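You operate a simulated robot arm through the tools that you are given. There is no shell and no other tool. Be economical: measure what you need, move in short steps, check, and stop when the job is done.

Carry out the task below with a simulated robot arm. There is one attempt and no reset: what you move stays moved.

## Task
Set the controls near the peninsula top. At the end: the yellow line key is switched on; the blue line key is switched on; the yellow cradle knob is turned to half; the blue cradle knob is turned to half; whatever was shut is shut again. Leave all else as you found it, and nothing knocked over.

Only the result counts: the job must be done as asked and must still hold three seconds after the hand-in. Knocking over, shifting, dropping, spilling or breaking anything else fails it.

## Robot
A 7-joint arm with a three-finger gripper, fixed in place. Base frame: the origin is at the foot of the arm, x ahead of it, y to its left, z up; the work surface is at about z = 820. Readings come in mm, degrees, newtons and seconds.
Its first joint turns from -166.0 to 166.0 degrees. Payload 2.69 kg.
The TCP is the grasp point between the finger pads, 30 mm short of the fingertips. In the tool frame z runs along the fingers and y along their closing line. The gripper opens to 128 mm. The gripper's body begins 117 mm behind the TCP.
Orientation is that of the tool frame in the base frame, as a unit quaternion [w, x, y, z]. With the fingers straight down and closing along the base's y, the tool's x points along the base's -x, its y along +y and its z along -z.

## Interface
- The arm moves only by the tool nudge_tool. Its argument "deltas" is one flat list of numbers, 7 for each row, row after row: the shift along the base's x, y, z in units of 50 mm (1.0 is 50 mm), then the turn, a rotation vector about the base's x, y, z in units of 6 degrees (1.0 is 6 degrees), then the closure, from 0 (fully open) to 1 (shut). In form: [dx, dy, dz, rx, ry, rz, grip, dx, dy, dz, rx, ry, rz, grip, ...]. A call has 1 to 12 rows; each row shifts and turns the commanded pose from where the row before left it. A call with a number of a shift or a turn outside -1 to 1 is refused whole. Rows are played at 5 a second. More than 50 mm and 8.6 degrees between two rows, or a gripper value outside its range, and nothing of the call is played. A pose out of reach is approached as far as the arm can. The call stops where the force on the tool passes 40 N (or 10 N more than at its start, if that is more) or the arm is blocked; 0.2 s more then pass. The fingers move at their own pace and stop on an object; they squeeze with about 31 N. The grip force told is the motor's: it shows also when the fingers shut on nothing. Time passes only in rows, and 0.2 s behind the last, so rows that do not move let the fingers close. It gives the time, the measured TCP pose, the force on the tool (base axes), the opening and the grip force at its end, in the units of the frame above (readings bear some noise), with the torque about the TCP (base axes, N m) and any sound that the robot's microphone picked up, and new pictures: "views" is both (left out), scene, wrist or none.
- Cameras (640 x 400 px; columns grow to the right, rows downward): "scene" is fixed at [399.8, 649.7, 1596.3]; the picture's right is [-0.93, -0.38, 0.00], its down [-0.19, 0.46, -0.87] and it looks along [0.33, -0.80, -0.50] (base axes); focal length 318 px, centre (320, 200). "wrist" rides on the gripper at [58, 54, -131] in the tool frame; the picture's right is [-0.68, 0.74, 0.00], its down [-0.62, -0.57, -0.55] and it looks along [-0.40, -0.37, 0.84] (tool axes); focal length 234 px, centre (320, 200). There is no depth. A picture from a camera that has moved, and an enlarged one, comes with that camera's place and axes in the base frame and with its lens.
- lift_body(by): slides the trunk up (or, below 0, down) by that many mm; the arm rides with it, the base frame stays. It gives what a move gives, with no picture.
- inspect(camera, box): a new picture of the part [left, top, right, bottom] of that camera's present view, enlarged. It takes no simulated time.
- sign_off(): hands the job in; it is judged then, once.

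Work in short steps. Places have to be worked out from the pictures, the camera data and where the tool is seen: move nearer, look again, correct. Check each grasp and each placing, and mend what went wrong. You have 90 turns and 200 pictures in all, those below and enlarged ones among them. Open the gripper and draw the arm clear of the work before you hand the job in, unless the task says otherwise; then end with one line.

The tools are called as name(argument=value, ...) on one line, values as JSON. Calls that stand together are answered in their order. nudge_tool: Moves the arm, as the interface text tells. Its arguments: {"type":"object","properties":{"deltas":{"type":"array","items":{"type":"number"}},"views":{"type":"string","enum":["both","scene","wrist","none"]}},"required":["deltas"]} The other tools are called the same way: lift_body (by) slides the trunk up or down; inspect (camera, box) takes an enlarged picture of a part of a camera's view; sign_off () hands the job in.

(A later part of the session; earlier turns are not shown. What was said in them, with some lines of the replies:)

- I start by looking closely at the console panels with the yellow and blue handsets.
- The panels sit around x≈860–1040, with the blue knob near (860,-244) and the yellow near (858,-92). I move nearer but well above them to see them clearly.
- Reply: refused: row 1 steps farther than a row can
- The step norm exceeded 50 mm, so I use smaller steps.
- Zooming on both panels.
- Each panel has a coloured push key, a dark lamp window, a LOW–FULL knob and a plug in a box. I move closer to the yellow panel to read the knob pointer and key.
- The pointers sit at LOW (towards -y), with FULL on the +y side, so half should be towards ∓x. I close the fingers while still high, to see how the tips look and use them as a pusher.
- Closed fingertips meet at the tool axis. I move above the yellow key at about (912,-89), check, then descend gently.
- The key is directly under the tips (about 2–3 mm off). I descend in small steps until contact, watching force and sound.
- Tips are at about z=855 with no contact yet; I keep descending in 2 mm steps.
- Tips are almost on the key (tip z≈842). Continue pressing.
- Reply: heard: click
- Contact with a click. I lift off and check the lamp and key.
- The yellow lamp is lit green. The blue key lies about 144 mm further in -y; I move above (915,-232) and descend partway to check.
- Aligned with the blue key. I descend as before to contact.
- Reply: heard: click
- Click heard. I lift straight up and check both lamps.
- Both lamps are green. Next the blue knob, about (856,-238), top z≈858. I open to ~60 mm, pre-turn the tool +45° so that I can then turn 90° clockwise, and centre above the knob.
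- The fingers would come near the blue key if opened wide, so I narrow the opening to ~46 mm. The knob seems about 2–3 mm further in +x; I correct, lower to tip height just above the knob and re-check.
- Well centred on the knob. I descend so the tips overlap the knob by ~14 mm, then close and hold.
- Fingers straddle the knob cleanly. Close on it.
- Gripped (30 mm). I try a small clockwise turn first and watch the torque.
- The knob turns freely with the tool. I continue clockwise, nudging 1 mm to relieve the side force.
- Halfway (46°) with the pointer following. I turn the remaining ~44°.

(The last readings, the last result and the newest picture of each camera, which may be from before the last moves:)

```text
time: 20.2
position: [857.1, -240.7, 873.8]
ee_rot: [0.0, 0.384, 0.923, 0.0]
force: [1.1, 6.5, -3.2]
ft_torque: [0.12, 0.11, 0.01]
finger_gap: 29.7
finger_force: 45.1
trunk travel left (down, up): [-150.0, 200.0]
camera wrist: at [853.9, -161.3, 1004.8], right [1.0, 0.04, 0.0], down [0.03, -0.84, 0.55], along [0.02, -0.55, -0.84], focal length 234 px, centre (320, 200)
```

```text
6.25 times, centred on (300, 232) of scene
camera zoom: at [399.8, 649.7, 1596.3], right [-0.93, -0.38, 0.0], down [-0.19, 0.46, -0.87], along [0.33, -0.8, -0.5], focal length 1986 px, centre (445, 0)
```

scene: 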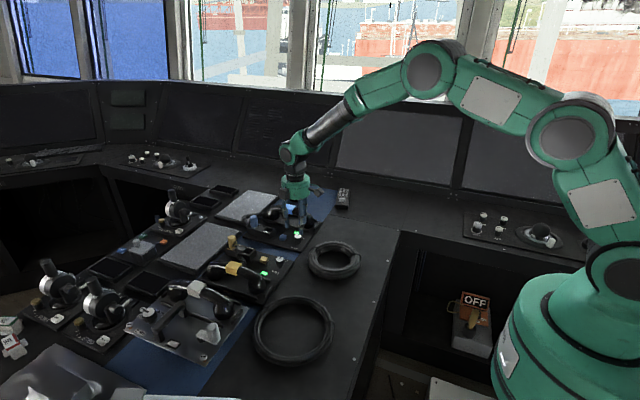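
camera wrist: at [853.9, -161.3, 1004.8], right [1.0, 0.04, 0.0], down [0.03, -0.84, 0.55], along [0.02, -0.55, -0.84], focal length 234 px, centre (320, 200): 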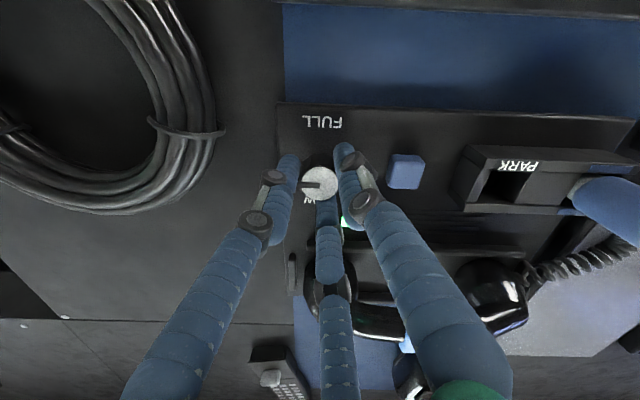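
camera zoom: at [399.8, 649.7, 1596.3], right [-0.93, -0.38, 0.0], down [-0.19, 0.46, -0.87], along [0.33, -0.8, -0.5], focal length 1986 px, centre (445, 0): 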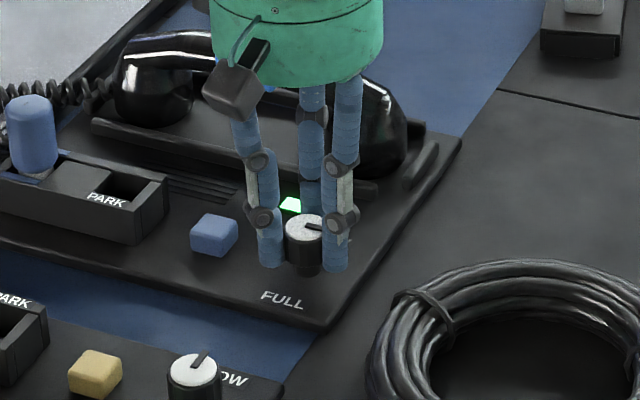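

The blue pointer is now at -x, midway between LOW and FULL. I release to a narrow opening and rise.

nudge_tool(deltas=[0, 0, 0, 0, 0, 0, 0.64, 0, 0, 0, 0, 0, 0, 0.64, 0, 0, 0.4, 0, 0, 0, 0.64, 0, 0, 0.9, 0, 0, 0, 0.64, 0, 0, 0.5, 0, 0, 0, 0.64], views="wrist")

inspect(camera="wrist", box=[240, 90, 400, 218])

inspect(camera="scene", box=[230, 200, 330, 280])

```text
time: 21.4
position: [858.2, -242.0, 964.3]
ee_rot: [0.0, 0.383, 0.924, 0.0]
force: [-0.1, 0.1, 0.1]
ft_torque: [-0.01, -0.06, -0.01]
finger_gap: 46.0
finger_force: 0.0
trunk travel left (down, up): [-150.0, 200.0]
camera wrist: at [854.5, -162.1, 1096.6], right [1.0, 0.04, 0.0], down [0.03, -0.84, 0.55], along [0.02, -0.55, -0.84], focal length 234 px, centre (320, 200)
```

wrist: 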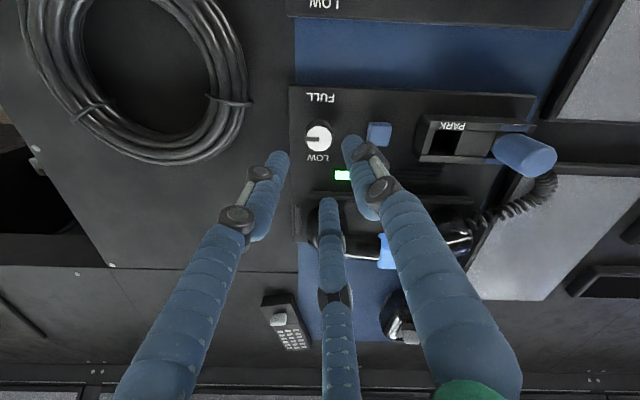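

```text
3.12 times, centred on (320, 154) of wrist
camera zoom: at [854.5, -162.1, 1096.6], right [1.0, 0.04, 0.0], down [0.03, -0.84, 0.55], along [0.02, -0.55, -0.84], focal length 732 px, centre (320, 344)
```

zoom: 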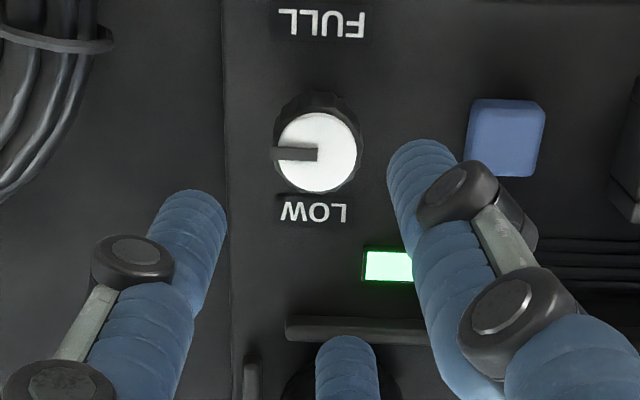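

```text
5.00 times, centred on (280, 240) of scene
camera zoom: at [399.8, 649.7, 1596.3], right [-0.93, -0.38, 0.0], down [-0.19, 0.46, -0.87], along [0.33, -0.8, -0.5], focal length 1589 px, centre (520, 0)
```

zoom: 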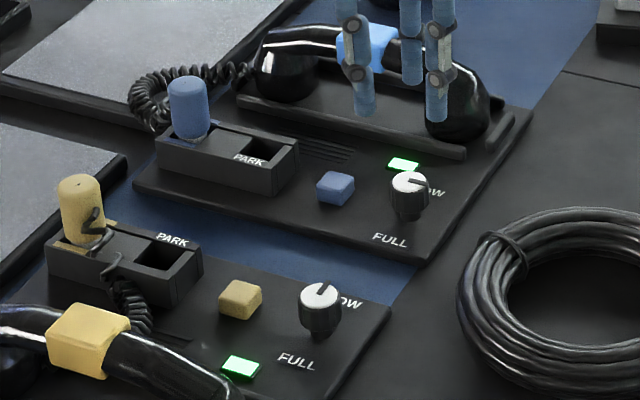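

Blue knob is at half and the lamps are on. Now move to the yellow knob at about (857.5,-96) while turning back to the +45° start orientation.

nudge_tool(deltas=[0, 0.25, 0, 0, 0, 1, 0.64, 0, 0.25, 0, 0, 0, 1, 0.64, 0, 0.25, 0, 0, 0, 1, 0.64, 0, 0.25, 0, 0, 0, 1, 0.64, 0, 0.25, 0, 0, 0, 1, 0.64, 0, 0.25, 0, 0, 0, 1, 0.64, 0, 0.25, 0, 0, 0, 1, 0.64, 0, 0.25, 0, 0, 0, 1, 0.64, 0, 0.25, 0, 0, 0, 1, 0.64, 0, 0.25, 0, 0, 0, 1, 0.64, 0, 0.25, 0, 0, 0, 1, 0.64, 0, 0.15, 0, 0, 0, 1, 0.64], views="none")

nudge_tool(deltas=[0, 0, 0, 0, 0, 1, 0.64, 0, 0, 0, 0, 0, 1, 0.64, 0, 0, 0, 0, 0, 1, 0.64, 0, 0, -0.7, 0, 0, 0, 0.64, 0, 0, -0.3, 0, 0, 0, 0.64], views="wrist")

inspect(camera="wrist", box=[240, 90, 400, 218])

```text
time: 24.0
position: [857.5, -94.0, 963.9]
ee_rot: [0.0, -0.235, 0.972, -0.001]
force: [-0.6, -1.2, -0.1]
ft_torque: [-0.04, 0.01, -0.01]
finger_gap: 46.0
finger_force: 0.0
trunk travel left (down, up): [-150.0, 200.0]
```

```text
time: 25.2
position: [855.1, -95.2, 912.1]
ee_rot: [-0.001, -0.383, 0.924, -0.001]
force: [1.3, -0.2, -0.2]
ft_torque: [0.04, 0.03, -0.01]
finger_gap: 46.3
finger_force: 0.1
trunk travel left (down, up): [-150.0, 200.0]
camera wrist: at [776.6, -99.5, 1043.5], right [-0.04, 1.0, 0.0], down [0.84, 0.04, 0.55], along [0.55, 0.02, -0.84], focal length 234 px, centre (320, 200)
```

wrist: 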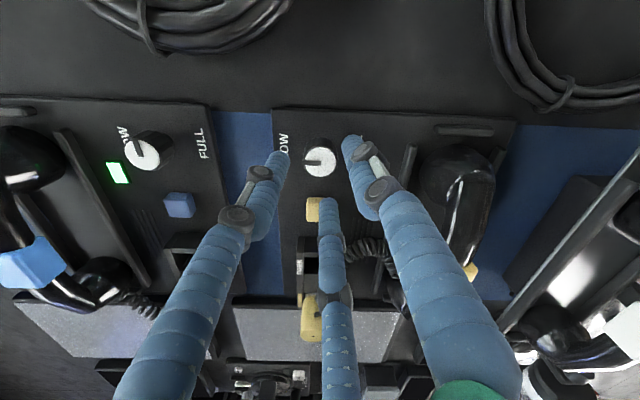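

```text
3.12 times, centred on (320, 154) of wrist
camera zoom: at [776.6, -99.5, 1043.5], right [-0.04, 1.0, 0.0], down [0.84, 0.04, 0.55], along [0.55, 0.02, -0.84], focal length 732 px, centre (320, 344)
```

zoom: 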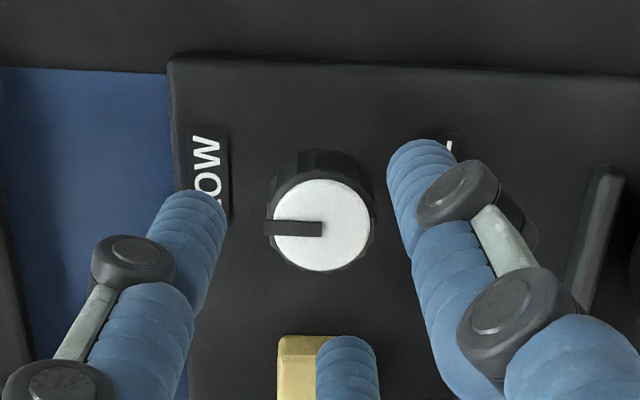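

Same picture as for blue, about 1 mm off in +x. I correct, descend, and grip.

nudge_tool(deltas=[0.02, 0.01, -0.4, 0, 0, 0, 0.64, 0, 0, -0.2, 0, 0, 0, 0.64, 0, 0, -0.15, 0, 0, 0, 0.64, 0, 0, 0, 0, 0, 0, 0.75, 0, 0, 0, 0, 0, 0, 0.9, 0, 0, 0, 0, 0, 0, 1], views="wrist")

inspect(camera="scene", box=[230, 210, 310, 274])

```text
time: 26.6
position: [856.8, -95.1, 875.7]
ee_rot: [-0.001, -0.383, 0.924, 0.0]
force: [-5.3, -7.7, 0.8]
ft_torque: [-0.31, 0.05, 0.01]
finger_gap: 30.0
finger_force: 45.1
trunk travel left (down, up): [-150.0, 200.0]
camera wrist: at [777.6, -98.9, 1007.2], right [-0.04, 1.0, 0.0], down [0.84, 0.03, 0.55], along [0.55, 0.02, -0.84], focal length 234 px, centre (320, 200)
```

wrist: 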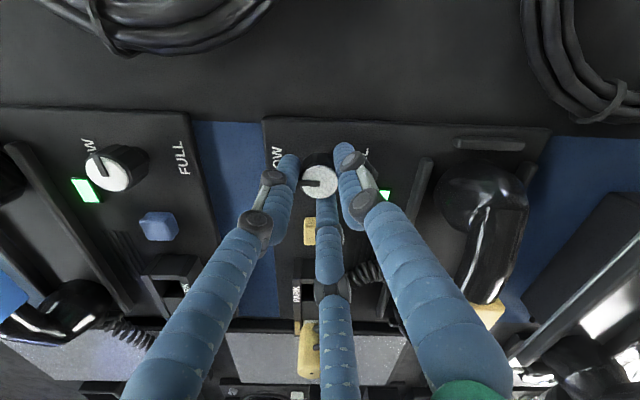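

```text
6.25 times, centred on (270, 242) of scene
camera zoom: at [399.8, 649.7, 1596.3], right [-0.93, -0.38, 0.0], down [-0.19, 0.46, -0.87], along [0.33, -0.8, -0.5], focal length 1986 px, centre (632, -62)
```

zoom: 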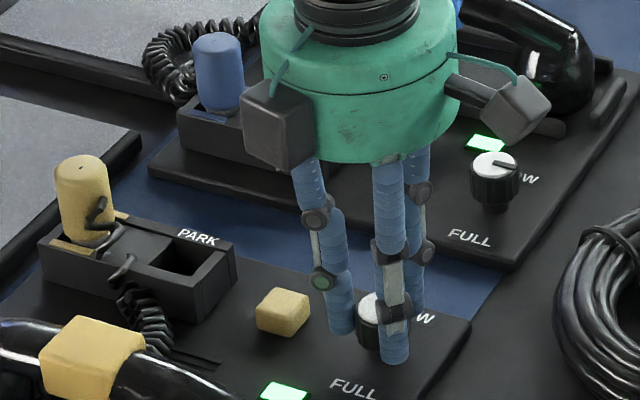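

Gripped the same way. Turn clockwise, first ~48°.

nudge_tool(deltas=[0, 0, 0, 0, 0, -0.8, 1, 0, 0, 0, 0, 0, -0.8, 1, -0.02, -0.02, 0, 0, 0, -0.8, 1, 0, 0, 0, 0, 0, -0.8, 1, 0, 0, 0, 0, 0, -0.8, 1, 0, 0, 0, 0, 0, -0.8, 1, 0, 0, 0, 0, 0, -0.8, 1, 0, 0, 0, 0, 0, -0.8, 1, 0.01, 0.02, 0, 0, 0, -0.8, 1], views="wrist")

inspect(camera="wrist", box=[240, 90, 400, 218])

```text
time: 28.6
position: [857.6, -95.4, 877.5]
ee_rot: [0.0, -0.014, 1.0, 0.0]
force: [-0.3, 1.4, -0.7]
ft_torque: [0.07, -0.18, -0.01]
finger_gap: 30.0
finger_force: 45.4
trunk travel left (down, up): [-150.0, 200.0]
camera wrist: at [796.9, -43.6, 1007.2], right [0.65, 0.76, 0.0], down [0.63, -0.55, 0.55], along [0.41, -0.36, -0.84], focal length 234 px, centre (320, 200)
```

wrist: 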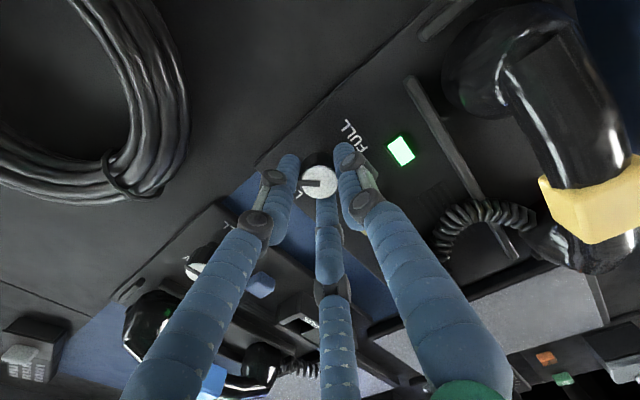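

```text
3.12 times, centred on (320, 154) of wrist
camera zoom: at [796.9, -43.6, 1007.2], right [0.65, 0.76, 0.0], down [0.63, -0.55, 0.55], along [0.41, -0.36, -0.84], focal length 732 px, centre (320, 344)
```

zoom: 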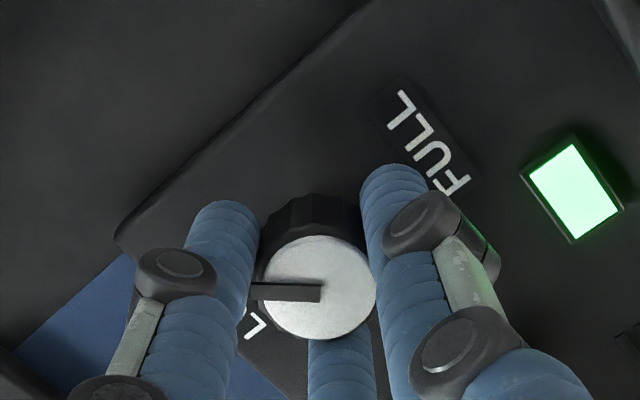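

Following well. Turn the remaining 46.8°.

nudge_tool(deltas=[0, 0, 0, 0, 0, -0.78, 1, 0, 0, 0, 0, 0, -0.78, 1, 0, 0, 0, 0, 0, -0.78, 1, 0, 0, 0, 0, 0, -0.78, 1, 0, 0, 0, 0, 0, -0.78, 1, 0, 0, 0, 0, 0, -0.78, 1, 0, 0, 0, 0, 0, -0.78, 1, 0, 0, 0, 0, 0, -0.78, 1, 0, 0, 0, 0, 0, -0.78, 1, 0, 0, 0, 0, 0, -0.78, 1], views="wrist")

inspect(camera="wrist", box=[240, 90, 400, 218])

```text
time: 30.8
position: [856.6, -94.4, 875.7]
ee_rot: [0.0, 0.383, 0.924, 0.0]
force: [-5.6, -3.2, -2.5]
ft_torque: [-0.11, 0.29, 0.02]
finger_gap: 29.9
finger_force: 44.4
trunk travel left (down, up): [-150.0, 200.0]
camera wrist: at [853.9, -16.3, 1007.2], right [1.0, 0.04, 0.0], down [0.03, -0.84, 0.55], along [0.02, -0.55, -0.84], focal length 234 px, centre (320, 200)
```

wrist: 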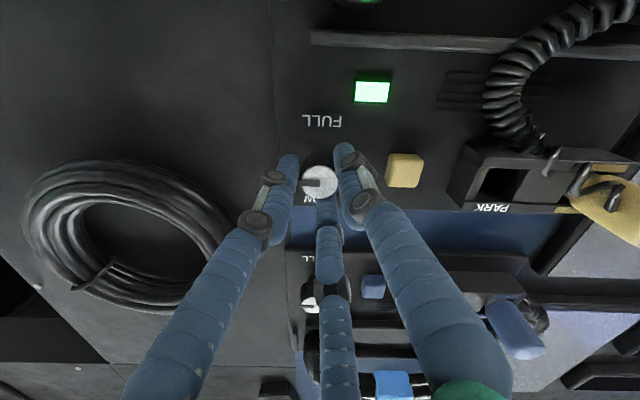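

```text
3.12 times, centred on (320, 154) of wrist
camera zoom: at [853.9, -16.3, 1007.2], right [1.0, 0.04, 0.0], down [0.03, -0.84, 0.55], along [0.02, -0.55, -0.84], focal length 732 px, centre (320, 344)
```

zoom: 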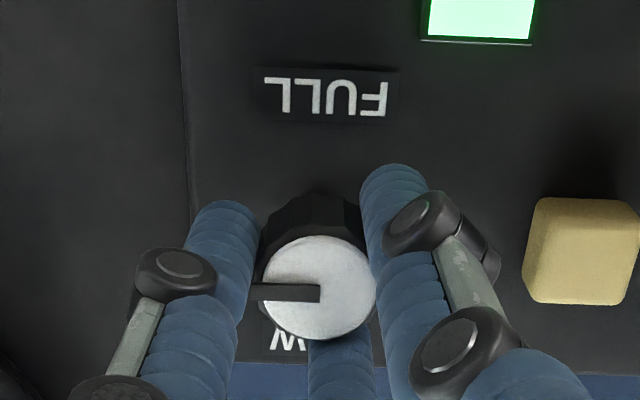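

The yellow pointer is at half. Release, rise and draw clear.

nudge_tool(deltas=[0, 0, 0, 0, 0, 0, 0.64, 0, 0, 0, 0, 0, 0, 0.64, 0, 0, 0.4, 0, 0, 0, 0.64, 0, 0, 0.9, 0, 0, 0, 0.64, 0, 0, 0.9, 0, 0, 0, 0.64, 0, 0, 0.9, 0, 0, 0, 0.64, -0.9, 0, 0.3, 0, 0, 0, 0.5, -0.9, 0, 0.3, 0, 0, 0, 0.2, -0.9, 0, 0.3, 0, 0, 0, 0])

inspect(camera="wrist", box=[320, 60, 560, 260])

inspect(camera="scene", box=[220, 200, 330, 290])

```text
time: 32.8
position: [720.4, -94.2, 1077.5]
ee_rot: [0.0, 0.382, 0.924, -0.001]
force: [-0.3, -0.8, 0.5]
ft_torque: [0.01, 0.05, -0.01]
finger_gap: 128.1
finger_force: 0.0
trunk travel left (down, up): [-150.0, 200.0]
camera wrist: at [717.4, -14.8, 1208.1], right [1.0, 0.04, 0.0], down [0.04, -0.84, 0.55], along [0.02, -0.55, -0.84], focal length 234 px, centre (320, 200)
```

scene: 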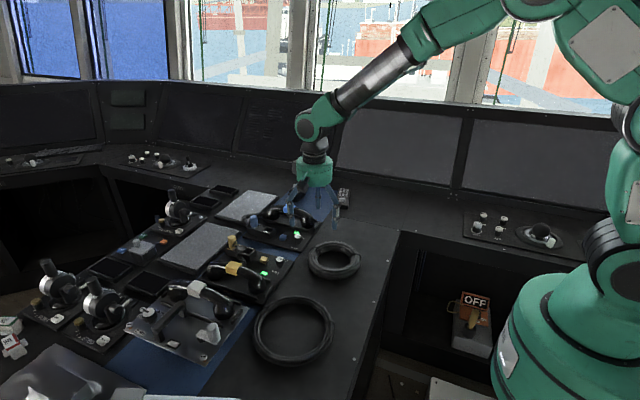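
wrist: 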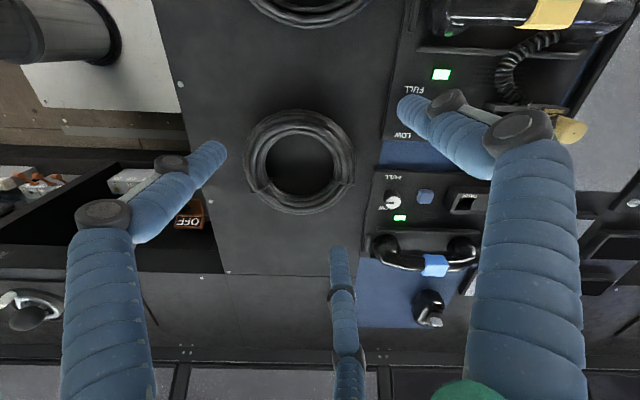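

```text
2.00 times, centred on (440, 160) of wrist
camera zoom: at [717.4, -14.8, 1208.1], right [1.0, 0.04, 0.0], down [0.04, -0.84, 0.55], along [0.02, -0.55, -0.84], focal length 468 px, centre (80, 280)
```

zoom: 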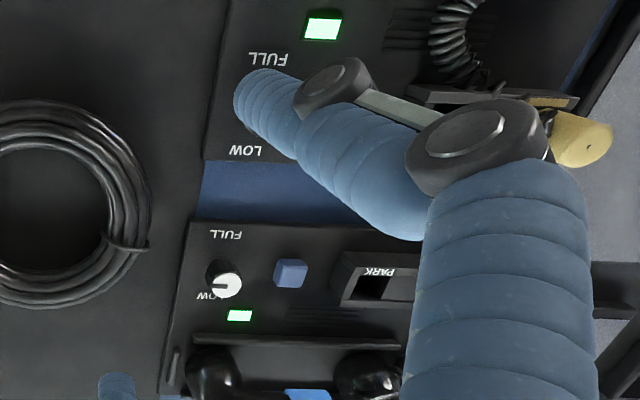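

```text
4.44 times, centred on (275, 245) of scene
camera zoom: at [399.8, 649.7, 1596.3], right [-0.93, -0.38, 0.0], down [-0.19, 0.46, -0.87], along [0.33, -0.8, -0.5], focal length 1413 px, centre (520, 0)
```

zoom: 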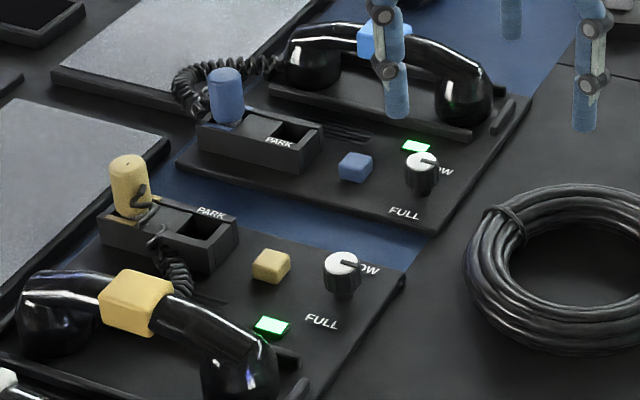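

Both lamps are lit, both pointers are at half, nothing was opened or moved, and the arm is clear. Handing in.

sign_off()

```text
The job is handed in.
```

The yellow and blue line keys are on, with both lamps lit green. Both cradle knobs are turned to half, nothing was opened or knocked over, and the arm is clear with the gripper open.
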